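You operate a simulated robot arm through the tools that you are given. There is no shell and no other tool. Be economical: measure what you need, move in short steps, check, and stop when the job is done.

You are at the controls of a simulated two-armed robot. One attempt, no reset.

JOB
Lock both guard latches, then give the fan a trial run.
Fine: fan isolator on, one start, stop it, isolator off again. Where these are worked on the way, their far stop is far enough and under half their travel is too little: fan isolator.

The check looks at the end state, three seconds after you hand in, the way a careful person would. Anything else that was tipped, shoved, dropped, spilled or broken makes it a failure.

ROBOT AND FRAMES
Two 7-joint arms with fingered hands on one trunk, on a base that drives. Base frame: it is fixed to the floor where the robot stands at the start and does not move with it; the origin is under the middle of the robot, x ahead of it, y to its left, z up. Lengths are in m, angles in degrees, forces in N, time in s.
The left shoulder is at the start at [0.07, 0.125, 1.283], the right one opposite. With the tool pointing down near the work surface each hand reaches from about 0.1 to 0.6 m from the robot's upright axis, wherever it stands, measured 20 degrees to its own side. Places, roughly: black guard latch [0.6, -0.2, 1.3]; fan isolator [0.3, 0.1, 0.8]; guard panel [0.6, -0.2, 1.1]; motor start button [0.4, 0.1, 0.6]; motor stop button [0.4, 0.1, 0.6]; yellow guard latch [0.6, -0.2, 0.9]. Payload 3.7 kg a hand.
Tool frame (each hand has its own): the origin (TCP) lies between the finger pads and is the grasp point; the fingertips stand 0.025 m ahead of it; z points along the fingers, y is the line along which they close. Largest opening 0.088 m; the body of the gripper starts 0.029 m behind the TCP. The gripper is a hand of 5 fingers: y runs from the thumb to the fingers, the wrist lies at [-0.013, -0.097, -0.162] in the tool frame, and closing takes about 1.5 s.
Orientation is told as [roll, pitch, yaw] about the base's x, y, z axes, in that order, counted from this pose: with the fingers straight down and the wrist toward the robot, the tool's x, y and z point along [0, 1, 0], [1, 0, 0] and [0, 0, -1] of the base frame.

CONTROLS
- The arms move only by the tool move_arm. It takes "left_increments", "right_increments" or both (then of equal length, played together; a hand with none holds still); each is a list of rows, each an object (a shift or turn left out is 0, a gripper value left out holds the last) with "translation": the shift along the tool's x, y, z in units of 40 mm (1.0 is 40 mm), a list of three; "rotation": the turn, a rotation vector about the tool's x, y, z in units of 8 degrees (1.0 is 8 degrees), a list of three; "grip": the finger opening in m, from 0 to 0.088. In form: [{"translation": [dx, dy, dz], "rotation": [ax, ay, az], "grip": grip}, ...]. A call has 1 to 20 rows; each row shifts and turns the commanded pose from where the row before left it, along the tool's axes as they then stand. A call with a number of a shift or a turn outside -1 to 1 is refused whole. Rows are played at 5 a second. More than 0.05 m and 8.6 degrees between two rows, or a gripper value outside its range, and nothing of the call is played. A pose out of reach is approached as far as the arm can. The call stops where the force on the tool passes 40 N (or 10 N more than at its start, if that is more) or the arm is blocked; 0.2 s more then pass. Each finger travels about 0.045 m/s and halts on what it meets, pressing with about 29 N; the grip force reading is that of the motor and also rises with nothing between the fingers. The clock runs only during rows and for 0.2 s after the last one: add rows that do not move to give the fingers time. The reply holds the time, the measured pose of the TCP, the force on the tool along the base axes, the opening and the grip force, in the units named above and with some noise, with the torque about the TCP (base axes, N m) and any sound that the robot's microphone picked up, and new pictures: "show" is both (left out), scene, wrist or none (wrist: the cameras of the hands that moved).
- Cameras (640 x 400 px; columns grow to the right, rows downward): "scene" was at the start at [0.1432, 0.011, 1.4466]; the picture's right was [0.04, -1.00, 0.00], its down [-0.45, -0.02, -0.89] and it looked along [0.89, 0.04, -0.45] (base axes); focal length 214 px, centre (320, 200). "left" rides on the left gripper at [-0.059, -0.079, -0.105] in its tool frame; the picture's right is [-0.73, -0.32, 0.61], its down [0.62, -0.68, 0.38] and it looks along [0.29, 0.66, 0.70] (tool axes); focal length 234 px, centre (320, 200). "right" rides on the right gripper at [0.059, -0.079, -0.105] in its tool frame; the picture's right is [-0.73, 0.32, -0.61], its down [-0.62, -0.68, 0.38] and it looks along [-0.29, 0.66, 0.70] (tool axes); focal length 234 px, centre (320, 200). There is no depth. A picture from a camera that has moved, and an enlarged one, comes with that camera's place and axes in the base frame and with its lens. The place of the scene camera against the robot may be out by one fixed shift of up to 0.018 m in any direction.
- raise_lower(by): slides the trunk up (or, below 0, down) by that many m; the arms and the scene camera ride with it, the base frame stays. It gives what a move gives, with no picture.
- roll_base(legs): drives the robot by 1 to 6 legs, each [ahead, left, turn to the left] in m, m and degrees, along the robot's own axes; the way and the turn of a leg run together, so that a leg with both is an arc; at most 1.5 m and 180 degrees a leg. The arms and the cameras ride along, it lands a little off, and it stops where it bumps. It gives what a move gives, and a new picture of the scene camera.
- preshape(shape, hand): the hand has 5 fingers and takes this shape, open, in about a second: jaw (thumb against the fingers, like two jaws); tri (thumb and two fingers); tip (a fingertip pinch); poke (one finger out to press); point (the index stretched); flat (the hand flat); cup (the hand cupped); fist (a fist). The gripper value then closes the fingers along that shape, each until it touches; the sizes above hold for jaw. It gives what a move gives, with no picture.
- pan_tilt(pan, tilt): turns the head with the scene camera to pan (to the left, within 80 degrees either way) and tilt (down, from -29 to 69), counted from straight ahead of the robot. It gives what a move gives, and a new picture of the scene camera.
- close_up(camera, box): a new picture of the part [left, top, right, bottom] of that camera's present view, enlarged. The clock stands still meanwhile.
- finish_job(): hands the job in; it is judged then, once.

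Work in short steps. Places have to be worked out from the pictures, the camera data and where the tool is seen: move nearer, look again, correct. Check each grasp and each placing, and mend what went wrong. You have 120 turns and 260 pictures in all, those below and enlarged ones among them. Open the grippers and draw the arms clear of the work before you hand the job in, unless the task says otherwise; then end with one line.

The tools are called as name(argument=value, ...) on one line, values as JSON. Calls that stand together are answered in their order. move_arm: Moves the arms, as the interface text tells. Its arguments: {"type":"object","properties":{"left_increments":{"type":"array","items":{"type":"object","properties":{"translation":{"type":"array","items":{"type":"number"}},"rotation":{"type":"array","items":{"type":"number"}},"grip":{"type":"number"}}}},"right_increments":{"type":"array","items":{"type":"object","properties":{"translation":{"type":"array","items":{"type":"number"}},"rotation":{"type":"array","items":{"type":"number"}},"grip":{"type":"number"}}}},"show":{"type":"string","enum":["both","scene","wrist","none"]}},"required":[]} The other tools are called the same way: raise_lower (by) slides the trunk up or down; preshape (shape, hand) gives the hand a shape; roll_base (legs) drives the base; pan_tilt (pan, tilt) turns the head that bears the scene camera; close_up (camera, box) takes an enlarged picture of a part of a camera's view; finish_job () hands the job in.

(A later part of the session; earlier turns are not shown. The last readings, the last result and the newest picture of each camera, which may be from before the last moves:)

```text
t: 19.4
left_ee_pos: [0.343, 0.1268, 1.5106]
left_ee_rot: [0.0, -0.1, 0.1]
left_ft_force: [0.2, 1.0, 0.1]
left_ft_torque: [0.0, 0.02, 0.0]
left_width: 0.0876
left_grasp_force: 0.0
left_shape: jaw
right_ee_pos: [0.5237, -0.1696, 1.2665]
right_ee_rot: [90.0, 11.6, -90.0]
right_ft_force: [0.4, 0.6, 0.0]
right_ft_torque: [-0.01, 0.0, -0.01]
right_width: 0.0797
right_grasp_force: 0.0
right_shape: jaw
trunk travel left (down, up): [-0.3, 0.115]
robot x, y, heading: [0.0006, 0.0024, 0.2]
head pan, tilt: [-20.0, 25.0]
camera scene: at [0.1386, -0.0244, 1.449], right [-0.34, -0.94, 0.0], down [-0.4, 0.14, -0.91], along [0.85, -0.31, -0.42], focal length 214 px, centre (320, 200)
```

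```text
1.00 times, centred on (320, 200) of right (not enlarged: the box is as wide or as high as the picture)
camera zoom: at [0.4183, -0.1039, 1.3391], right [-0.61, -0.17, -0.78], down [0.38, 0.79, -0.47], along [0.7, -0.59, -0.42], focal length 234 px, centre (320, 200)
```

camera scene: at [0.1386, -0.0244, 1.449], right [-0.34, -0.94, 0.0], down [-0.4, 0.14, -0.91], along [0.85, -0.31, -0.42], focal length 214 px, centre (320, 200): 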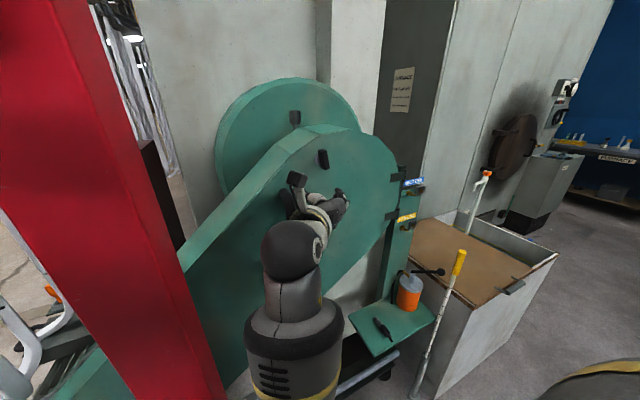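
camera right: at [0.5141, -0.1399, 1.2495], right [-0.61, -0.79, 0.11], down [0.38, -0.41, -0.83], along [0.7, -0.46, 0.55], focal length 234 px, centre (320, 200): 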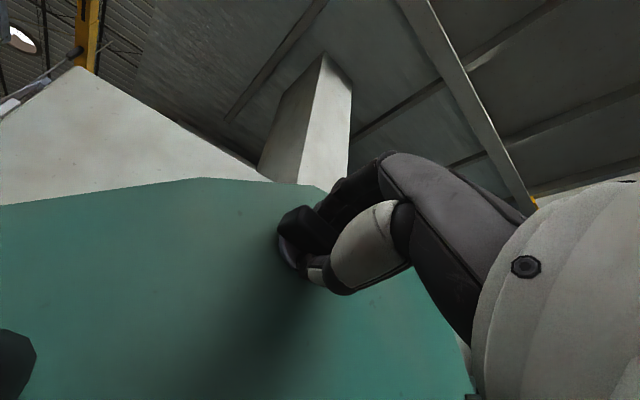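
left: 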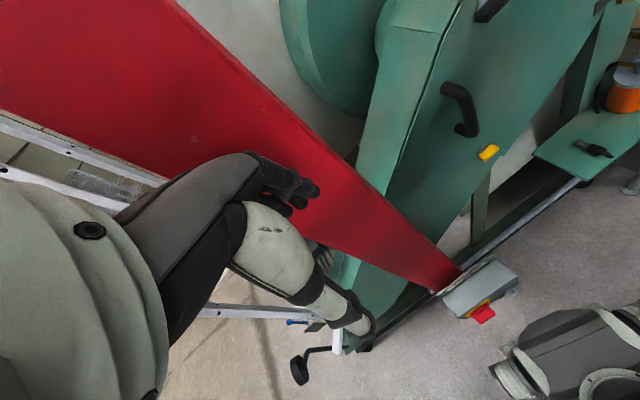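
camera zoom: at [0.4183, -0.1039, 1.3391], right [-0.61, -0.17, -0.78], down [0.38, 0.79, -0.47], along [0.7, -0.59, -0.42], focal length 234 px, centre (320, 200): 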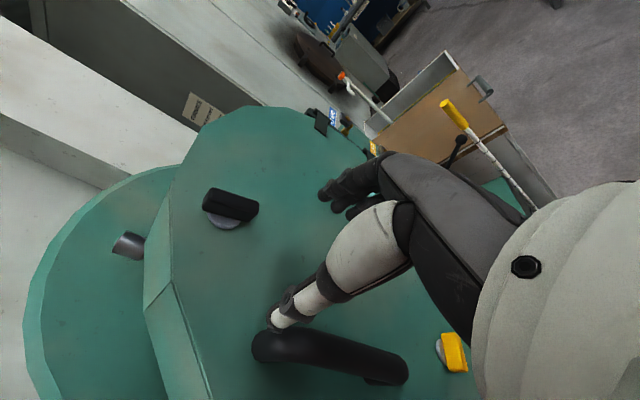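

The bar now stands about 80° round, so it slipped in the hand by ~20°. I realign the hand with the bar, re-grip a bit deeper and turn further.

move_arm(right_increments=[{"translation": [0.8, 0.5, 0], "grip": 0.06}, {"translation": [0.5, 0.5, 0]}, {"rotation": [0, 0, -1]}, {"rotation": [0, 0, -1]}, {"rotation": [0, 0, -0.7]}, {"translation": [0, 0, 0.8]}, {"translation": [0, 0, 0.8]}, {"translation": [0, 0, 0.7]}, {}], show="scene")

close_up(camera="right", box=[200, 130, 400, 350])

close_up(camera="scene", box=[290, 130, 360, 180])

```text
t: 21.4
left_ee_pos: [0.3422, 0.1273, 1.5112]
left_ee_rot: [0.0, -0.1, 0.0]
left_ft_force: [0.5, 0.2, -0.3]
left_ft_torque: [0.01, -0.01, 0.07]
left_width: 0.0874
left_grasp_force: 0.0
left_shape: jaw
right_ee_pos: [0.6134, -0.2178, 1.3123]
right_ee_rot: [90.1, -10.0, -89.9]
right_ft_force: [-0.3, 0.0, 0.3]
right_ft_torque: [-0.03, 0.0, -0.04]
right_width: 0.06
right_grasp_force: 0.1
right_shape: jaw
trunk travel left (down, up): [-0.3, 0.115]
robot x, y, heading: [-0.0011, 0.0005, 0.2]
head pan, tilt: [-20.0, 25.0]
camera scene: at [0.1377, -0.0243, 1.4492], right [-0.34, -0.94, 0.0], down [-0.4, 0.14, -0.91], along [0.85, -0.31, -0.42], focal length 214 px, centre (320, 200)
```

scene: 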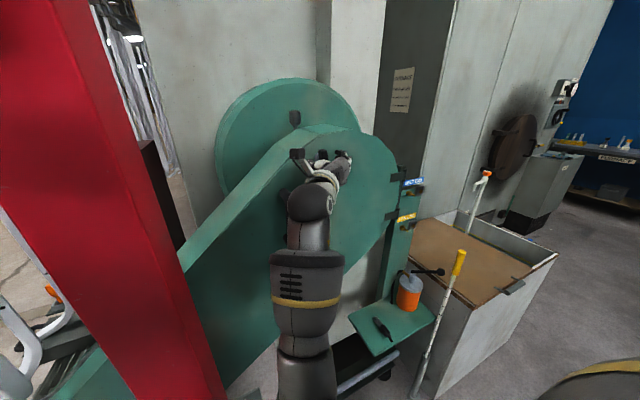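

```text
1.82 times, centred on (300, 240) of right
camera zoom: at [0.5086, -0.1302, 1.3553], right [-0.61, -0.44, -0.66], down [0.38, 0.56, -0.73], along [0.7, -0.7, -0.17], focal length 426 px, centre (356, 127)
```

zoom: 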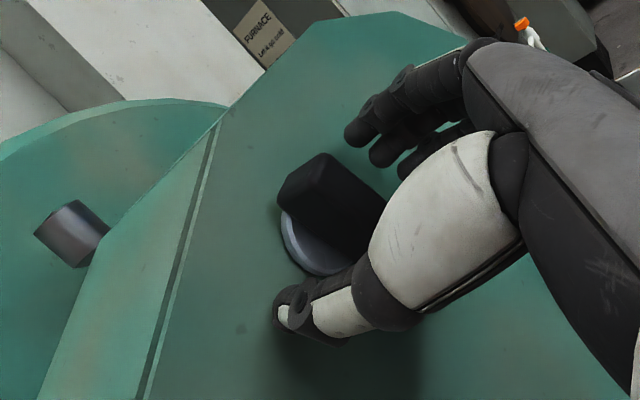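

```text
8.00 times, centred on (325, 155) of scene
camera zoom: at [0.1377, -0.0243, 1.4492], right [-0.34, -0.94, 0.0], down [-0.4, 0.14, -0.91], along [0.85, -0.31, -0.42], focal length 1716 px, centre (280, 560)
```

zoom: 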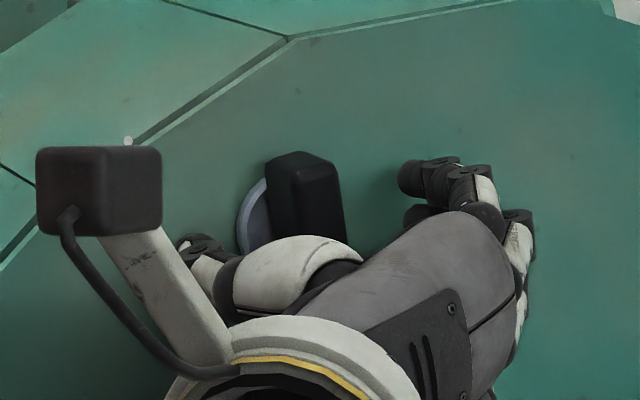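

The hand is aligned with the bar. I go 8 mm deeper, close and turn another 28°.

move_arm(right_increments=[{"translation": [0.12, 0, 0.25]}, {"grip": 0.0}, {}, {}, {}, {}, {"rotation": [0, 0, 0.5]}, {"rotation": [0, 0, 0.5]}, {"rotation": [0, 0, 0.5]}, {"rotation": [0, 0, 0.5]}, {}], show="none")

close_up(camera="right", box=[200, 130, 400, 350])

close_up(camera="scene", box=[290, 130, 360, 180])

```text
t: 23.8
left_ee_pos: [0.3356, 0.1228, 1.5128]
left_ee_rot: [0.1, -0.4, 0.1]
left_ft_force: [-0.1, 0.1, 0.9]
left_ft_torque: [0.0, -0.01, 0.0]
left_width: 0.0876
left_grasp_force: 0.0
left_shape: jaw
right_ee_pos: [0.6186, -0.222, 1.3189]
right_ee_rot: [90.4, 6.2, -90.3]
right_ft_force: [-30.7, -19.0, 0.7]
right_ft_torque: [-0.19, 0.12, -0.21]
right_width: 0.013
right_grasp_force: 28.7
right_shape: jaw
trunk travel left (down, up): [-0.3, 0.115]
robot x, y, heading: [-0.0035, 0.0003, -0.3]
head pan, tilt: [-20.0, 25.0]
```

```text
1.82 times, centred on (300, 240) of right
camera zoom: at [0.5133, -0.15, 1.3838], right [-0.6, -0.24, -0.76], down [0.39, 0.74, -0.54], along [0.69, -0.63, -0.35], focal length 426 px, centre (356, 127)
```

zoom: 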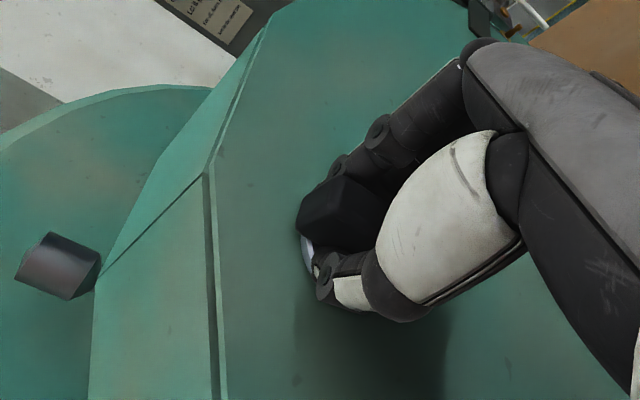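

```text
8.00 times, centred on (325, 155) of scene
camera zoom: at [0.1318, -0.028, 1.4497], right [-0.34, -0.94, 0.0], down [-0.39, 0.15, -0.91], along [0.85, -0.31, -0.42], focal length 1716 px, centre (280, 560)
```

zoom: 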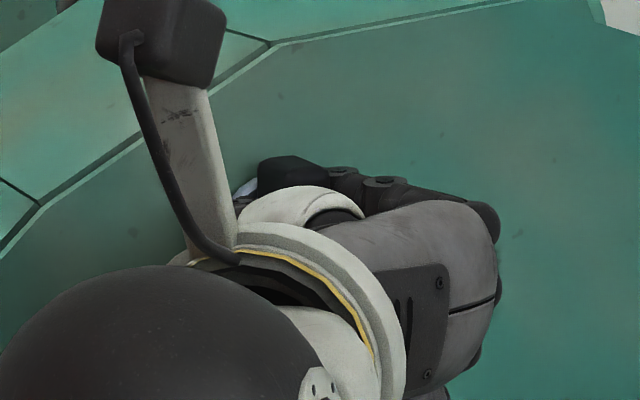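

Some side load built up. I open and withdraw to check the bar's angle again.

move_arm(right_increments=[{"grip": 0.05}, {}, {"grip": 0.07}, {}, {"translation": [0, 0, -0.7]}, {"translation": [0, 0, -0.7]}, {"translation": [-0.5, -0.5, -0.7]}, {"translation": [-0.8, -0.5, -0.3]}, {}], show="none")

close_up(camera="scene", box=[290, 130, 360, 180])

close_up(camera="right", box=[140, 140, 320, 280])

```text
t: 25.8
left_ee_pos: [0.3433, 0.1267, 1.5105]
left_ee_rot: [0.1, 0.0, 0.0]
left_ft_force: [0.1, -0.4, -0.3]
left_ft_torque: [-0.02, 0.0, 0.02]
left_width: 0.0876
left_grasp_force: 0.1
left_shape: jaw
right_ee_pos: [0.5305, -0.1714, 1.268]
right_ee_rot: [90.1, 6.0, -89.9]
right_ft_force: [0.6, 0.7, -0.4]
right_ft_torque: [0.0, -0.03, -0.01]
right_width: 0.0698
right_grasp_force: 0.0
right_shape: jaw
trunk travel left (down, up): [-0.3, 0.115]
robot x, y, heading: [-0.0018, -0.0039, 0.1]
head pan, tilt: [-20.0, 25.0]
```

```text
8.00 times, centred on (325, 155) of scene
camera zoom: at [0.1387, -0.0243, 1.449], right [-0.34, -0.94, 0.0], down [-0.4, 0.14, -0.91], along [0.85, -0.31, -0.42], focal length 1716 px, centre (280, 560)
```

zoom: 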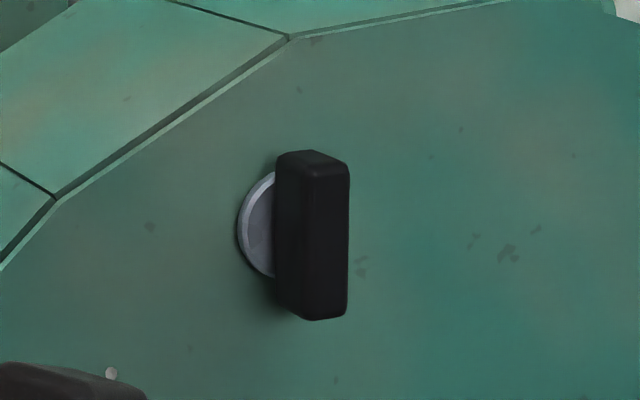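

```text
2.86 times, centred on (230, 210) of right
camera zoom: at [0.4246, -0.1, 1.3332], right [-0.61, -0.24, -0.76], down [0.38, 0.74, -0.55], along [0.7, -0.62, -0.36], focal length 669 px, centre (577, 171)
```

zoom: 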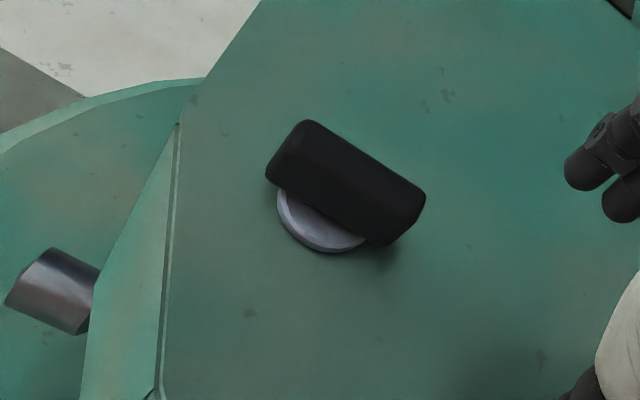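

The black bar is now upright at 90° against its stop. I bring the hand back, restore its roll, and next lower the trunk for the yellow latch at about [0.626, −0.163, 0.935].

move_arm(right_increments=[{"translation": [0, 0, -0.7]}, {"translation": [0, 0, -0.5]}, {"rotation": [0, 0, -1]}, {"rotation": [0, 0, -1]}, {"rotation": [0, 0, -1]}, {"rotation": [0, 0, -1]}, {"rotation": [0, 0, -1]}, {"rotation": [0, 0, -1]}, {"rotation": [0, 0, -1]}, {"rotation": [0, 0, -1]}, {"rotation": [0, 0, -1]}, {"rotation": [0, 0, -1]}, {"rotation": [0, 0, -1]}, {"rotation": [0, 0, -1]}, {}], show="scene")

pan_tilt(pan=5, tilt=40)

```text
t: 29.0
left_ee_pos: [0.343, 0.128, 1.5106]
left_ee_rot: [-0.1, 0.0, 0.0]
left_ft_force: [0.7, -0.4, -1.0]
left_ft_torque: [-0.03, 0.0, 0.01]
left_width: 0.0877
left_grasp_force: 0.1
left_shape: jaw
right_ee_pos: [0.482, -0.1692, 1.2677]
right_ee_rot: [-106.5, -89.9, 106.5]
right_ft_force: [-0.9, -0.3, 0.3]
right_ft_torque: [0.0, 0.01, 0.0]
right_width: 0.07
right_grasp_force: 0.0
right_shape: jaw
trunk travel left (down, up): [-0.3, 0.115]
robot x, y, heading: [-0.0026, 0.0011, -0.2]
head pan, tilt: [-20.0, 25.0]
camera scene: at [0.1381, -0.0238, 1.4491], right [-0.34, -0.94, 0.0], down [-0.4, 0.14, -0.91], along [0.85, -0.31, -0.42], focal length 214 px, centre (320, 200)
```

scene: 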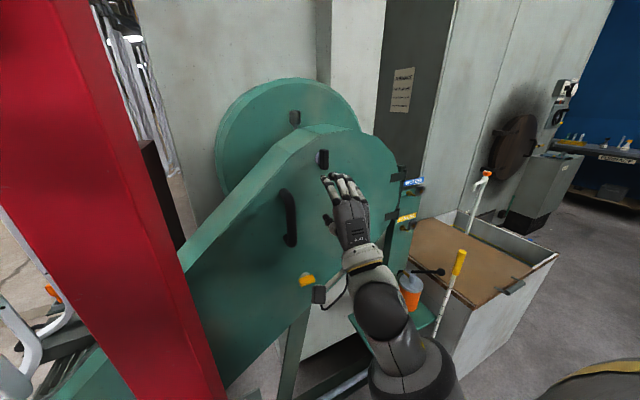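

```text
t: 29.9
left_ee_pos: [0.3424, 0.1262, 1.5116]
left_ee_rot: [0.1, -0.1, 0.0]
left_ft_force: [-0.7, 0.2, -0.5]
left_ft_torque: [0.0, 0.0, 0.0]
left_width: 0.0874
left_grasp_force: 0.1
left_shape: jaw
right_ee_pos: [0.4816, -0.1714, 1.2685]
right_ee_rot: [74.5, -90.0, -74.6]
right_ft_force: [0.4, 0.6, -0.1]
right_ft_torque: [0.02, 0.02, -0.01]
right_width: 0.07
right_grasp_force: 0.0
right_shape: jaw
trunk travel left (down, up): [-0.3, 0.115]
robot x, y, heading: [-0.0028, -0.0026, 0.2]
head pan, tilt: [5.0, 40.0]
camera scene: at [0.1363, 0.0146, 1.4258], right [0.09, -1.0, 0.0], down [-0.64, -0.06, -0.77], along [0.76, 0.07, -0.64], focal length 214 px, centre (320, 200)
```

scene: 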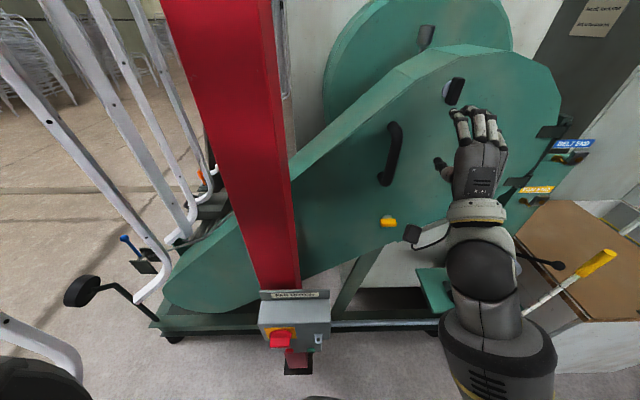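

The path below the arms looks clear of the box and column. I lower the trunk in two steps.

raise_lower(by=-0.15)

pan_tilt(pan=-5, tilt=40)

```text
t: 31.4
left_ee_pos: [0.381, 0.1261, 1.3515]
left_ee_rot: [0.0, 5.5, -0.7]
left_ft_force: [-21.2, -2.7, -6.1]
left_ft_torque: [-0.1, 0.24, 0.11]
left_width: 0.085
left_grasp_force: 0.1
left_shape: jaw
right_ee_pos: [0.5424, -0.1706, 1.006]
right_ee_rot: [0.2, -72.6, -0.1]
right_ft_force: [0.6, -0.1, -0.3]
right_ft_torque: [0.02, 0.01, -0.01]
right_width: 0.07
right_grasp_force: 0.1
right_shape: jaw
trunk travel left (down, up): [-0.161, 0.255]
robot x, y, heading: [0.0007, 0.0003, 0.1]
head pan, tilt: [5.0, 40.0]
stopped: the force on the tool passed its limit at 46 N (the readings are from after the stop); the commanded pose is now the measured one
```

```text
t: 32.1
left_ee_pos: [0.3812, 0.1258, 1.3528]
left_ee_rot: [-0.1, 5.3, -0.5]
left_ft_force: [-22.0, -3.0, -5.5]
left_ft_torque: [-0.06, 0.21, 0.16]
left_width: 0.084
left_grasp_force: 0.1
left_shape: jaw
right_ee_pos: [0.542, -0.1706, 1.0077]
right_ee_rot: [0.2, -72.7, -0.2]
right_ft_force: [0.2, 0.1, 0.1]
right_ft_torque: [0.02, 0.0, 0.0]
right_width: 0.0699
right_grasp_force: 0.2
right_shape: jaw
trunk travel left (down, up): [-0.161, 0.255]
robot x, y, heading: [-0.0002, -0.0021, 0.2]
head pan, tilt: [-5.0, 40.0]
camera scene: at [0.2621, -0.0005, 1.2791], right [-0.09, -1.0, 0.0], down [-0.64, 0.06, -0.77], along [0.77, -0.07, -0.64], focal length 214 px, centre (320, 200)
```

scene: 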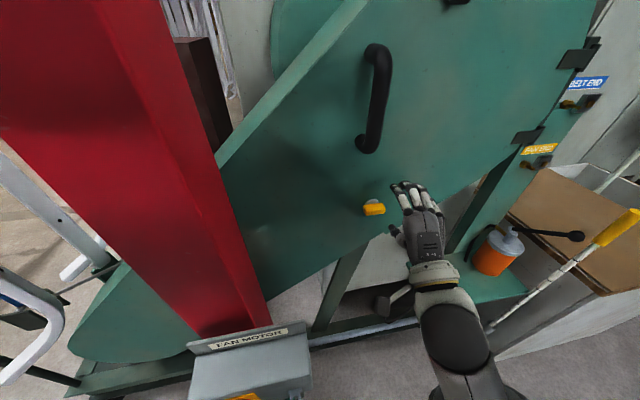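

Lowering also pitches the trunk forward, and the left hand came against the column. I draw the left hand back from it.

move_arm(left_increments=[{"translation": [0, -0.7, -0.3]}, {"translation": [0, -0.7, -0.3]}, {"translation": [0, -0.7, -0.3]}, {}], show="scene")

close_up(camera="right", box=[0, 0, 640, 400])

close_up(camera="scene", box=[340, 160, 460, 260])

```text
t: 33.1
left_ee_pos: [0.3377, 0.1069, 1.3367]
left_ee_rot: [-0.5, 5.3, -0.5]
left_ft_force: [14.1, 1.1, 23.0]
left_ft_torque: [0.05, 1.05, -0.08]
left_width: 0.0844
left_grasp_force: 0.0
left_shape: jaw
left hand out of reach, approached as far as the arm can: row 1, 2, 3
right_ee_pos: [0.5453, -0.1697, 1.0064]
right_ee_rot: [0.1, -72.4, -0.1]
right_ft_force: [1.4, 0.6, -0.1]
right_ft_torque: [0.03, -0.01, 0.01]
right_width: 0.0698
right_grasp_force: 0.2
right_shape: jaw
trunk travel left (down, up): [-0.161, 0.255]
robot x, y, heading: [-0.0017, 0.0002, -0.0]
head pan, tilt: [-5.0, 40.0]
camera scene: at [0.265, 0.002, 1.2758], right [-0.06, -1.0, 0.0], down [-0.66, 0.04, -0.75], along [0.75, -0.05, -0.66], focal length 214 px, centre (320, 200)
```

scene: 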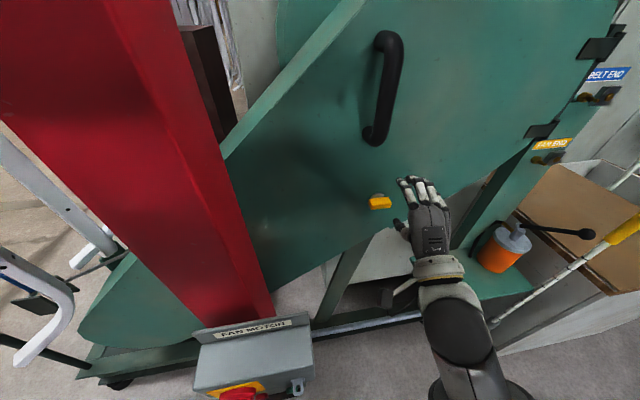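

```text
1.00 times, centred on (320, 200) of right (not enlarged: the box is as wide or as high as the picture)
camera zoom: at [0.4215, -0.113, 0.9609], right [-0.48, -0.73, 0.49], down [0.16, -0.62, -0.77], along [0.86, -0.29, 0.42], focal length 234 px, centre (320, 200)
```

zoom: 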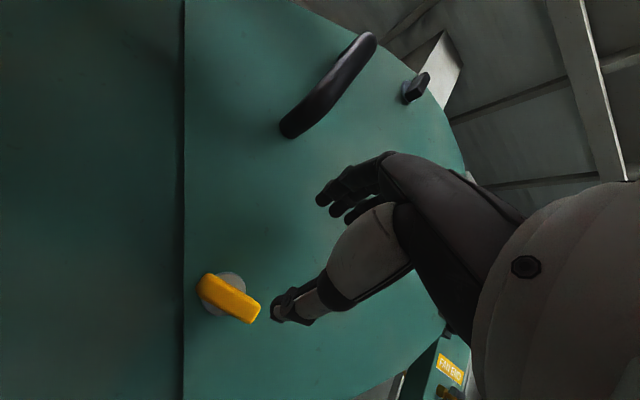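

```text
4.00 times, centred on (400, 210) of scene
camera zoom: at [0.265, 0.002, 1.2758], right [-0.06, -1.0, 0.0], down [-0.66, 0.04, -0.75], along [0.75, -0.05, -0.66], focal length 858 px, centre (0, 160)
```

zoom: 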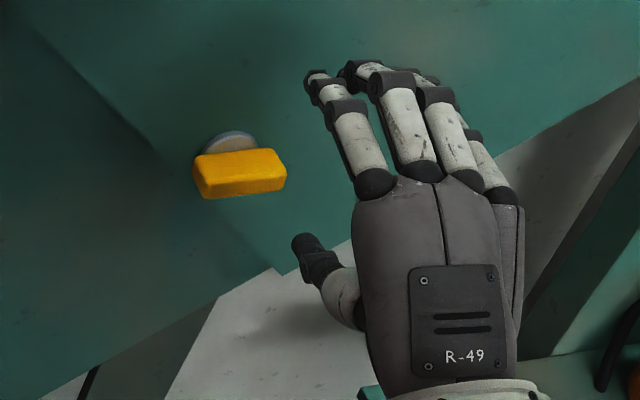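

The left hand is cramped near the body (upward force). I drive back 0.15 m to make room for both arms.

roll_base(legs=[[-0.15, 0, 0]])

close_up(camera="left", box=[0, 0, 640, 400])

```text
t: 34.5
left_ee_pos: [0.1853, 0.1076, 1.3374]
left_ee_rot: [-0.4, 5.3, -0.5]
left_ft_force: [15.2, 1.7, 25.5]
left_ft_torque: [0.05, 1.15, -0.08]
left_width: 0.0849
left_grasp_force: 0.0
left_shape: jaw
right_ee_pos: [0.3925, -0.1704, 1.0044]
right_ee_rot: [0.1, -72.4, 0.0]
right_ft_force: [0.1, -0.8, -0.4]
right_ft_torque: [-0.01, 0.01, 0.0]
right_width: 0.0697
right_grasp_force: 0.1
right_shape: jaw
trunk travel left (down, up): [-0.161, 0.255]
robot x, y, heading: [-0.152, 0.0027, 0.0]
head pan, tilt: [-5.0, 40.0]
camera scene: at [0.1127, 0.0025, 1.2756], right [-0.06, -1.0, 0.0], down [-0.67, 0.04, -0.75], along [0.74, -0.04, -0.67], focal length 214 px, centre (320, 200)
```

scene: 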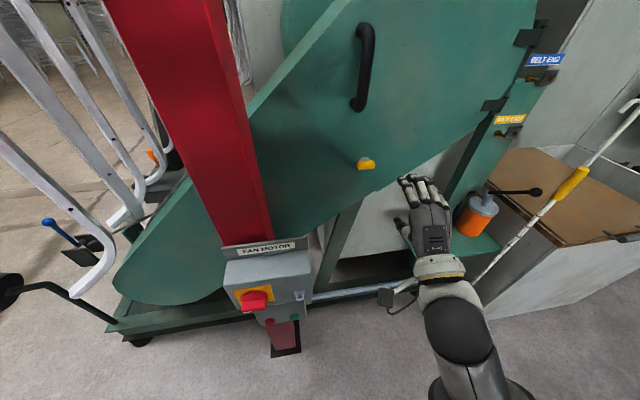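

```text
1.00 times, centred on (320, 200) of left (not enlarged: the box is as wide or as high as the picture)
camera zoom: at [0.1157, 0.0512, 1.4488], right [-0.39, -0.73, -0.57], down [-0.71, 0.63, -0.32], along [0.59, 0.28, -0.76], focal length 234 px, centre (320, 200)
```

zoom: 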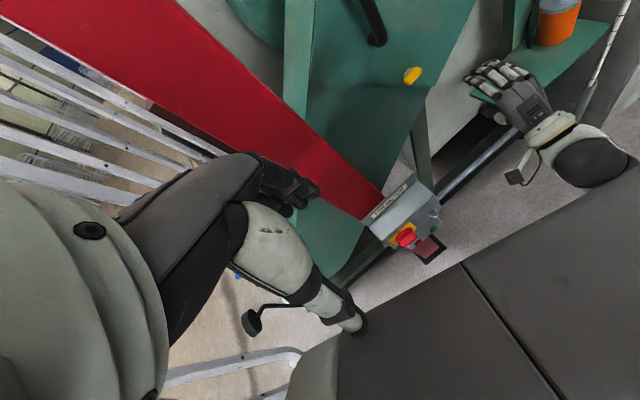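

The left thumb rests on the chest, so I move that hand forward and outward. At the same time I level the right hand and bring it to about [0.53, −0.162, 0.943].

move_arm(left_increments=[{"translation": [0.3, 0.8, 0]}, {"translation": [0.3, 0.8, 0]}, {"translation": [0.3, 0.4, 0]}, {}, {}, {}, {}, {}, {}], right_increments=[{"rotation": [-1, 0, 0]}, {"rotation": [-1, 0, 0]}, {"rotation": [-0.2, 0, 0]}, {"translation": [0.2, -0.5, 0.7]}, {"translation": [0, -0.5, 0.7]}, {"translation": [0, -0.5, 0.7]}, {"translation": [0, 0, 0.7]}, {"translation": [0, 0, 0.6]}, {}])

```text
t: 36.5
left_ee_pos: [0.2679, 0.1429, 1.3304]
left_ee_rot: [-0.4, 5.4, -0.4]
left_ft_force: [0.8, -0.3, 0.4]
left_ft_torque: [0.02, 0.01, -0.04]
left_width: 0.0879
left_grasp_force: 0.0
left_shape: jaw
right_ee_pos: [0.5309, -0.1622, 0.9457]
right_ee_rot: [168.7, -90.0, -168.7]
right_ft_force: [0.2, 0.1, 0.5]
right_ft_torque: [-0.05, -0.04, -0.01]
right_width: 0.0698
right_grasp_force: 0.2
right_shape: jaw
trunk travel left (down, up): [-0.161, 0.255]
robot x, y, heading: [-0.1533, -0.0017, 0.3]
head pan, tilt: [-5.0, 40.0]
camera scene: at [0.1143, 0.0001, 1.2783], right [-0.09, -1.0, 0.0], down [-0.64, 0.06, -0.77], along [0.76, -0.07, -0.64], focal length 214 px, centre (320, 200)
camera right: at [0.4258, -0.105, 0.8663], right [-0.61, -0.73, 0.32], down [0.38, -0.62, -0.68], along [0.7, -0.29, 0.66], focal length 234 px, centre (320, 200)
camera left: at [0.1973, 0.087, 1.4417], right [-0.39, -0.73, -0.57], down [-0.71, 0.63, -0.32], along [0.59, 0.28, -0.76], focal length 234 px, centre (320, 200)
```

scene: 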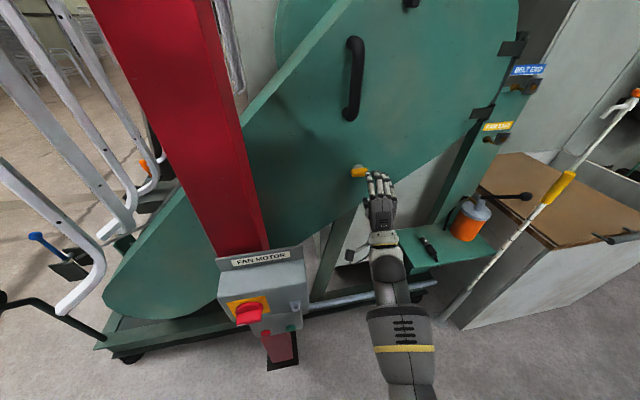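
right: 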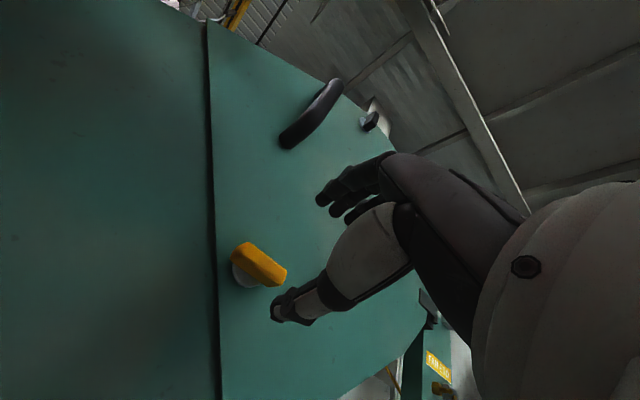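
left: 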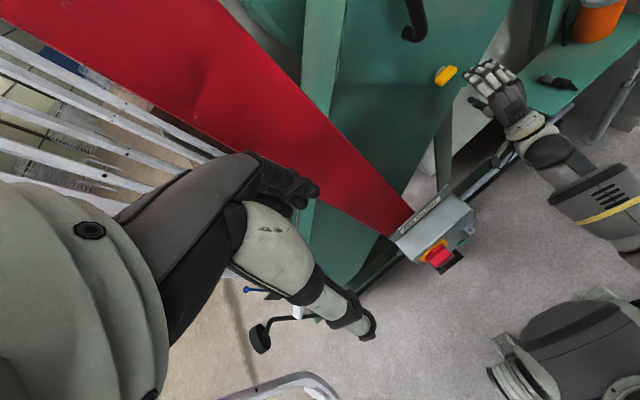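

The yellow bar's centre reads about [0.62, −0.16, 0.946]. I advance with a 50 mm opening to x≈0.612.

move_arm(right_increments=[{"grip": 0.055}, {"translation": [0.05, 0, 0.7]}, {"translation": [0, 0, 0.7]}, {"translation": [0, 0, 0.6]}, {}], show="none")

close_up(camera="right", box=[200, 130, 400, 350])

close_up(camera="scene", box=[310, 130, 430, 220])

```text
t: 37.7
left_ee_pos: [0.2663, 0.1435, 1.3289]
left_ee_rot: [-0.4, 5.4, -0.5]
left_ft_force: [0.6, 0.4, 0.8]
left_ft_torque: [0.02, -0.03, 0.02]
left_width: 0.0878
left_grasp_force: 0.1
left_shape: jaw
right_ee_pos: [0.6108, -0.1589, 0.9437]
right_ee_rot: [167.8, -89.9, -167.7]
right_ft_force: [1.0, 0.8, 0.2]
right_ft_torque: [-0.03, -0.01, -0.05]
right_width: 0.0556
right_grasp_force: 0.0
right_shape: jaw
trunk travel left (down, up): [-0.161, 0.255]
robot x, y, heading: [-0.1492, 0.003, 0.2]
head pan, tilt: [-5.0, 40.0]
```

```text
1.82 times, centred on (300, 240) of right
camera zoom: at [0.5056, -0.101, 0.864], right [-0.61, -0.73, 0.32], down [0.38, -0.62, -0.68], along [0.7, -0.29, 0.66], focal length 426 px, centre (356, 127)
```

zoom: 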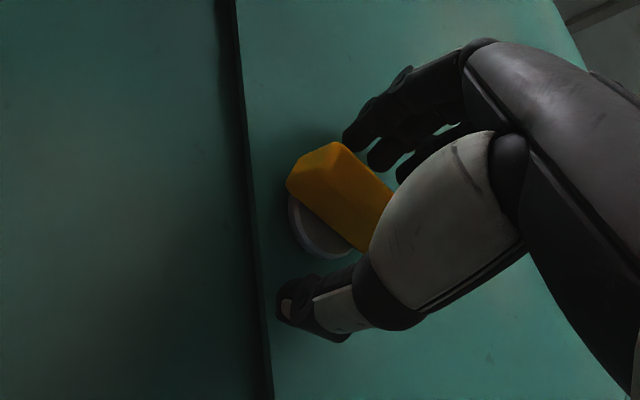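

```text
4.44 times, centred on (370, 175) of scene
camera zoom: at [0.1143, 0.0001, 1.2782], right [-0.09, -1.0, 0.0], down [-0.64, 0.06, -0.77], along [0.76, -0.07, -0.64], focal length 953 px, centre (98, 311)
```

zoom: 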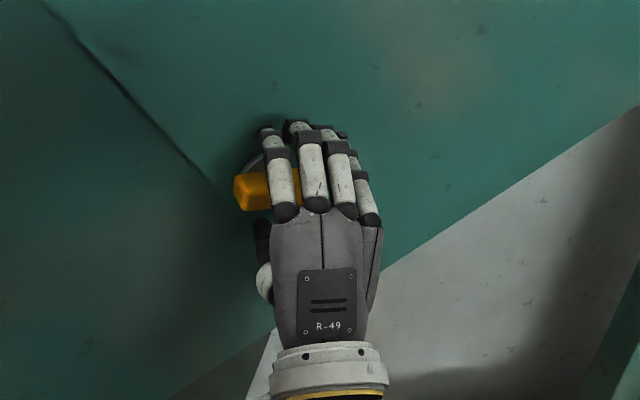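

Well aligned. I go 9 mm deeper, close, and turn clockwise about 50°.

move_arm(right_increments=[{"translation": [0, 0.05, 0.22]}, {"grip": 0.0}, {}, {}, {}, {}, {}, {"rotation": [0, 0, 0.6]}, {"rotation": [0, 0, 0.6]}, {"rotation": [0, 0, 0.6]}, {"rotation": [0, 0, 0.6]}, {"rotation": [0, 0, 0.6]}, {"rotation": [0, 0, 0.6]}, {"rotation": [0, 0, 0.6]}, {"rotation": [0, 0, 0.6]}, {"rotation": [0, 0, 0.6]}, {"rotation": [0, 0, 0.6]}, {}], show="none")

close_up(camera="right", box=[200, 130, 400, 350])

close_up(camera="scene", box=[310, 130, 430, 220])

```text
t: 38.2
left_ee_pos: [0.2624, 0.1433, 1.3312]
left_ee_rot: [-0.4, 5.2, -0.6]
left_ft_force: [0.4, -0.7, 0.2]
left_ft_torque: [-0.02, 0.03, 0.04]
left_width: 0.0877
left_grasp_force: 0.0
left_shape: jaw
right_ee_pos: [0.614, -0.1591, 0.95]
right_ee_rot: [173.3, -89.3, -173.2]
right_ft_force: [-27.3, 1.3, -0.4]
right_ft_torque: [0.0, -0.18, 0.21]
right_width: 0.0474
right_grasp_force: 0.1
right_shape: jaw
trunk travel left (down, up): [-0.161, 0.255]
robot x, y, heading: [-0.1537, 0.001, 0.0]
head pan, tilt: [-5.0, 40.0]
stopped in row 2 (right hand): the force on the tool passed its limit at 43 N (the readings are from after the stop); the commanded pose is now the measured one
```

```text
1.82 times, centred on (300, 240) of right
camera zoom: at [0.509, -0.1013, 0.8685], right [-0.61, -0.73, 0.31], down [0.39, -0.62, -0.68], along [0.69, -0.29, 0.67], focal length 426 px, centre (356, 127)
```

zoom: 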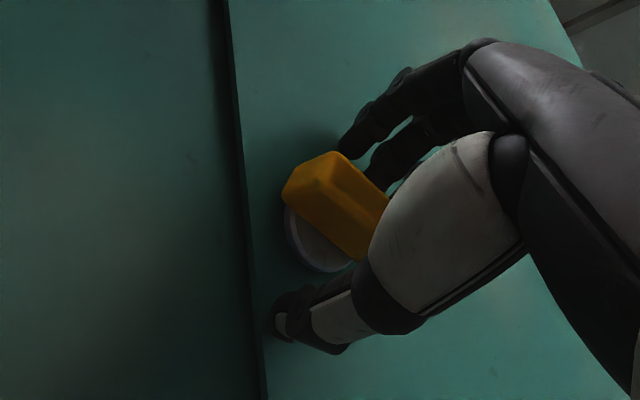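

```text
4.44 times, centred on (370, 175) of scene
camera zoom: at [0.1099, -0.0001, 1.279], right [-0.09, -1.0, 0.0], down [-0.64, 0.06, -0.77], along [0.77, -0.07, -0.64], focal length 953 px, centre (98, 311)
```

zoom: 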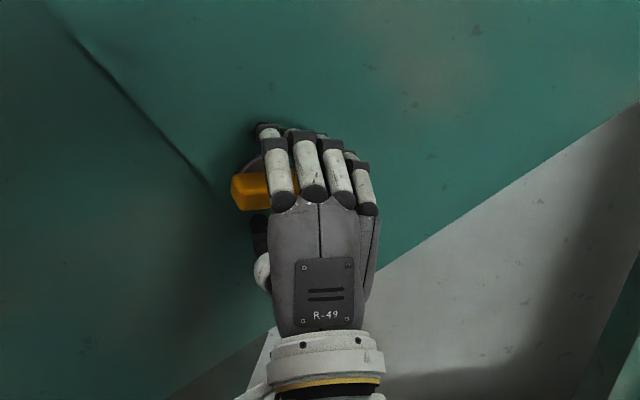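

Something in the hand touched at x≈0.614–0.62. I back off 7 mm, drop 4 mm, close there, then look.

move_arm(right_increments=[{"translation": [0, -0.1, -0.17]}, {"grip": 0.03}, {"grip": 0.0}, {}, {}, {}, {}, {}], show="none")

close_up(camera="right", box=[200, 130, 400, 350])

```text
t: 40.0
left_ee_pos: [0.2644, 0.143, 1.3306]
left_ee_rot: [-0.3, 5.3, -0.6]
left_ft_force: [0.4, 0.3, 0.3]
left_ft_torque: [0.0, 0.03, 0.04]
left_width: 0.0878
left_grasp_force: 0.1
left_shape: jaw
right_ee_pos: [0.6104, -0.1592, 0.9432]
right_ee_rot: [166.9, -89.6, -166.9]
right_ft_force: [0.7, -10.4, 11.1]
right_ft_torque: [0.02, -0.36, -0.24]
right_width: 0.0123
right_grasp_force: 29.2
right_shape: jaw
trunk travel left (down, up): [-0.161, 0.255]
robot x, y, heading: [-0.1524, 0.0002, 0.1]
head pan, tilt: [-5.0, 40.0]
```

```text
1.82 times, centred on (300, 240) of right
camera zoom: at [0.5056, -0.1029, 0.8633], right [-0.61, -0.73, 0.32], down [0.39, -0.62, -0.68], along [0.69, -0.29, 0.66], focal length 426 px, centre (356, 127)
```

zoom: 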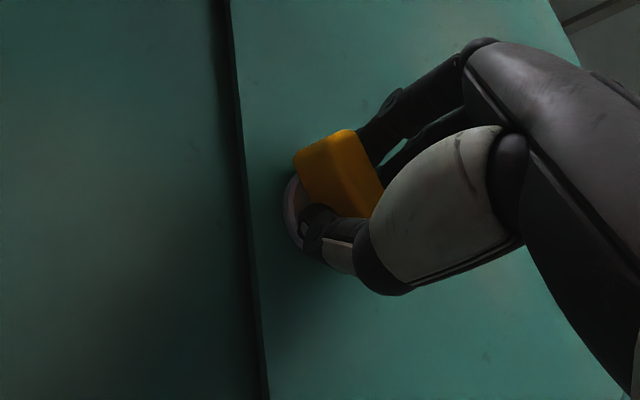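

Gripped. Now I turn clockwise ~48°.

move_arm(right_increments=[{"rotation": [0, 0, 0.6]}, {"rotation": [0, 0, 0.6]}, {"rotation": [0, 0, 0.6]}, {"rotation": [0, 0, 0.6]}, {"rotation": [0, 0, 0.6]}, {"rotation": [0, 0, 0.6]}, {"rotation": [0, 0, 0.6]}, {"rotation": [0, 0, 0.6]}, {"rotation": [0, 0, 0.6]}, {"rotation": [0, 0, 0.6]}, {}], show="none")

close_up(camera="right", box=[200, 130, 400, 350])

close_up(camera="scene", box=[310, 130, 430, 220])

```text
t: 42.5
left_ee_pos: [0.2646, 0.1425, 1.329]
left_ee_rot: [-0.4, 5.4, -0.6]
left_ft_force: [0.4, -0.3, -0.5]
left_ft_torque: [0.02, -0.02, 0.0]
left_width: 0.0876
left_grasp_force: 0.1
left_shape: jaw
right_ee_pos: [0.6113, -0.1587, 0.9417]
right_ee_rot: [90.3, -41.8, -90.2]
right_ft_force: [-2.4, -11.7, 0.1]
right_ft_torque: [-0.01, 0.03, -0.34]
right_width: 0.0117
right_grasp_force: 29.2
right_shape: jaw
trunk travel left (down, up): [-0.161, 0.255]
robot x, y, heading: [-0.1531, 0.001, -0.0]
head pan, tilt: [-5.0, 40.0]
```

```text
1.82 times, centred on (300, 240) of right
camera zoom: at [0.5052, -0.0629, 0.9316], right [-0.6, -0.73, -0.33], down [0.39, 0.09, -0.92], along [0.7, -0.68, 0.23], focal length 426 px, centre (356, 127)
```

zoom: 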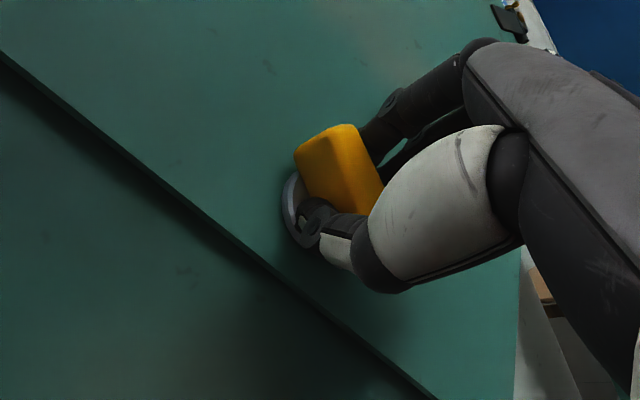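

```text
4.44 times, centred on (370, 175) of scene
camera zoom: at [0.1135, -0.0015, 1.2781], right [-0.09, -1.0, 0.0], down [-0.64, 0.06, -0.77], along [0.76, -0.07, -0.64], focal length 953 px, centre (98, 311)
```

zoom: 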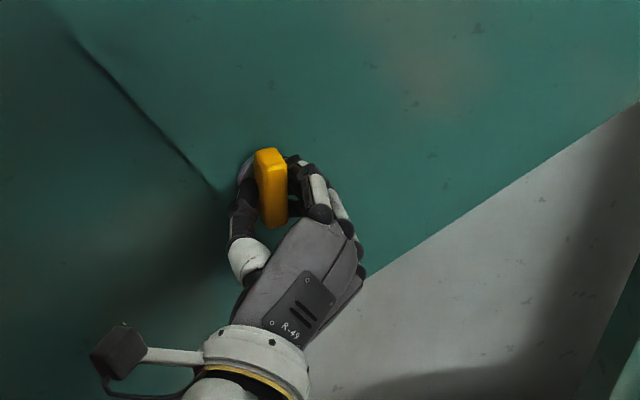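

The bar is already near vertical, since closing pre-turned it. I turn about 14° more and watch for the stop.

move_arm(right_increments=[{"rotation": [0, 0, 0.45]}, {"rotation": [0, 0, 0.45]}, {"rotation": [0, 0, 0.45]}, {"rotation": [0, 0, 0.45]}, {}], show="none")

close_up(camera="scene", box=[310, 130, 430, 220])

```text
t: 43.6
left_ee_pos: [0.2652, 0.1429, 1.3296]
left_ee_rot: [-0.4, 5.4, -0.6]
left_ft_force: [-0.6, -0.6, 0.1]
left_ft_torque: [0.01, 0.02, -0.03]
left_width: 0.0877
left_grasp_force: 0.0
left_shape: jaw
right_ee_pos: [0.6103, -0.1593, 0.9421]
right_ee_rot: [90.4, -27.5, -90.1]
right_ft_force: [-4.5, -9.2, -2.2]
right_ft_torque: [-0.21, 0.12, -0.23]
right_width: 0.0118
right_grasp_force: 29.1
right_shape: jaw
trunk travel left (down, up): [-0.161, 0.255]
robot x, y, heading: [-0.1523, 0.0024, -0.1]
head pan, tilt: [-5.0, 40.0]
```

```text
4.44 times, centred on (370, 175) of scene
camera zoom: at [0.1136, -0.0011, 1.2782], right [-0.09, -1.0, 0.0], down [-0.64, 0.06, -0.77], along [0.76, -0.07, -0.64], focal length 953 px, centre (98, 311)
```

zoom: 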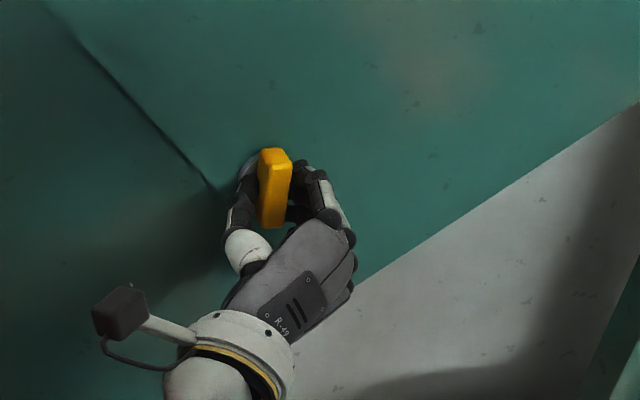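

The torque about x jumped to −0.21, which suggests the stop. I nudge 6° more, then release and back off to check.

move_arm(right_increments=[{"rotation": [0, 0, 0.4]}, {"rotation": [0, 0, 0.4]}, {}, {"grip": 0.05}, {}, {"grip": 0.06}, {}, {"translation": [0, 0, -0.7]}, {"translation": [0, 0, -0.7]}, {"translation": [-0.3, -0.5, -0.9]}, {"translation": [-0.3, -0.5, -0.7]}, {}], show="scene")

close_up(camera="scene", box=[325, 140, 405, 200])

close_up(camera="right", box=[140, 80, 400, 320])

```text
t: 46.2
left_ee_pos: [0.2666, 0.1427, 1.3295]
left_ee_rot: [-0.4, 5.4, -0.6]
left_ft_force: [0.2, 0.2, -0.3]
left_ft_torque: [-0.01, 0.0, 0.02]
left_width: 0.0878
left_grasp_force: 0.1
left_shape: jaw
right_ee_pos: [0.4915, -0.1325, 0.9052]
right_ee_rot: [90.4, -21.1, -90.0]
right_ft_force: [0.3, -0.4, 0.2]
right_ft_torque: [0.02, 0.01, -0.01]
right_width: 0.0599
right_grasp_force: 0.0
right_shape: jaw
trunk travel left (down, up): [-0.161, 0.255]
robot x, y, heading: [-0.1509, 0.0025, -0.1]
head pan, tilt: [-5.0, 40.0]
camera scene: at [0.1139, -0.0001, 1.2781], right [-0.09, -1.0, 0.0], down [-0.64, 0.06, -0.77], along [0.76, -0.07, -0.64], focal length 214 px, centre (320, 200)
```

scene: 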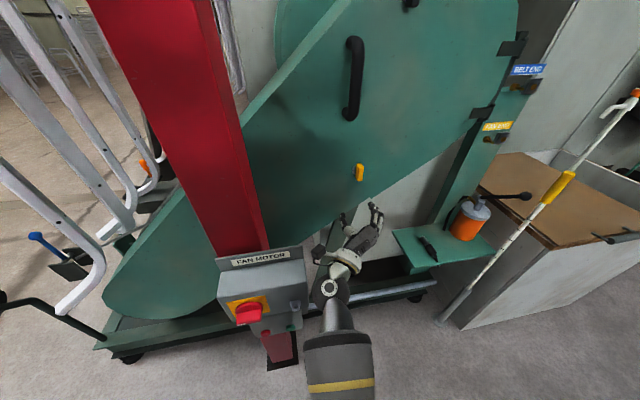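

```text
6.67 times, centred on (365, 170) of scene
camera zoom: at [0.1139, -0.0001, 1.2781], right [-0.09, -1.0, 0.0], down [-0.64, 0.06, -0.77], along [0.76, -0.07, -0.64], focal length 1430 px, centre (20, 400)
```

zoom: 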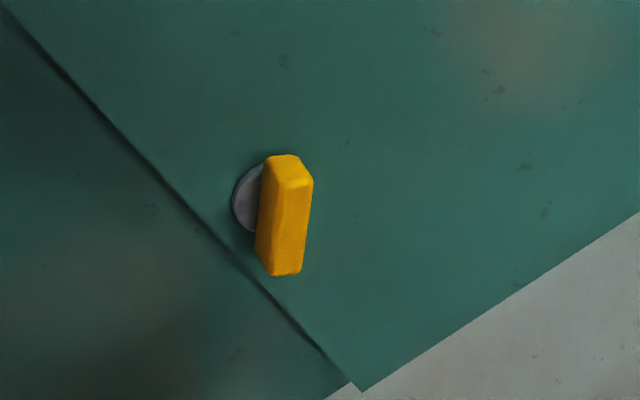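

```text
1.67 times, centred on (270, 200) of right
camera zoom: at [0.3854, -0.0386, 0.9303], right [-0.6, -0.56, -0.56], down [0.39, 0.41, -0.82], along [0.7, -0.72, -0.03], focal length 390 px, centre (403, 200)
```

zoom: 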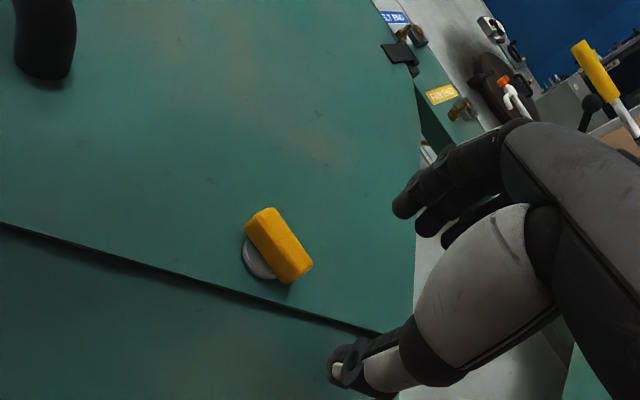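

Both latch bars stand upright, locked. Now I study the control box.

close_up(camera="scene", box=[205, 235, 325, 375])

close_up(camera="left", box=[370, 180, 500, 290])

close_up(camera="right", box=[0, 0, 640, 400])

```text
2.86 times, centred on (265, 305) of scene
camera zoom: at [0.1139, -0.0001, 1.2781], right [-0.09, -1.0, 0.0], down [-0.64, 0.06, -0.77], along [0.76, -0.07, -0.64], focal length 613 px, centre (477, -100)
```

zoom: 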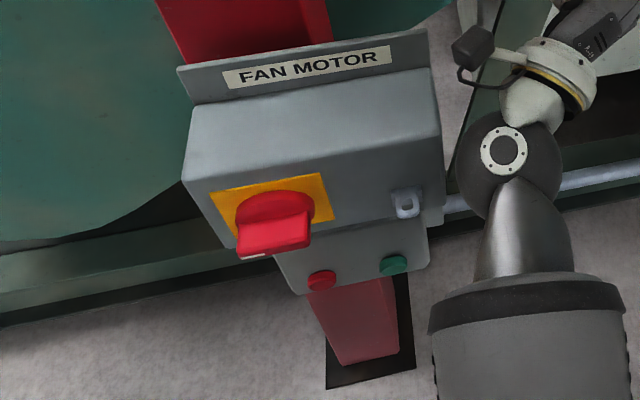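

```text
3.64 times, centred on (435, 235) of left
camera zoom: at [0.1969, 0.0868, 1.4416], right [-0.39, -0.73, -0.57], down [-0.71, 0.63, -0.32], along [0.59, 0.28, -0.76], focal length 852 px, centre (-98, 73)
```

zoom: 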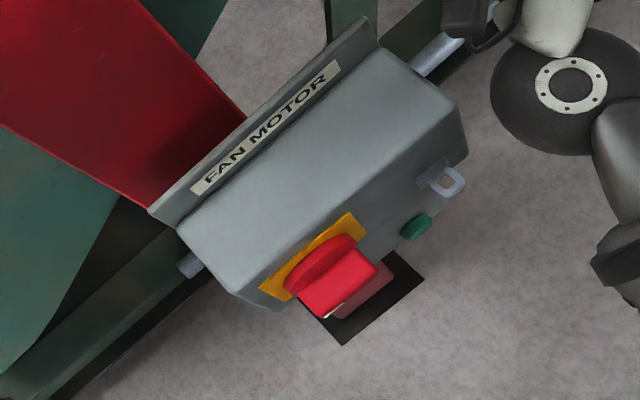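

```text
1.00 times, centred on (320, 200) of right (not enlarged: the box is as wide or as high as the picture)
camera zoom: at [0.3854, -0.0386, 0.9303], right [-0.6, -0.56, -0.56], down [0.39, 0.41, -0.82], along [0.7, -0.72, -0.03], focal length 234 px, centre (320, 200)
```

zoom: 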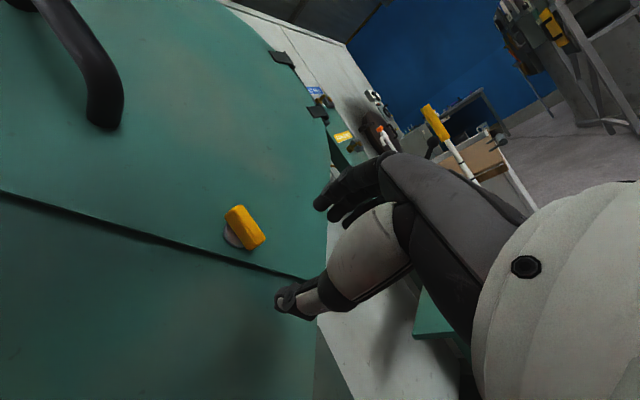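

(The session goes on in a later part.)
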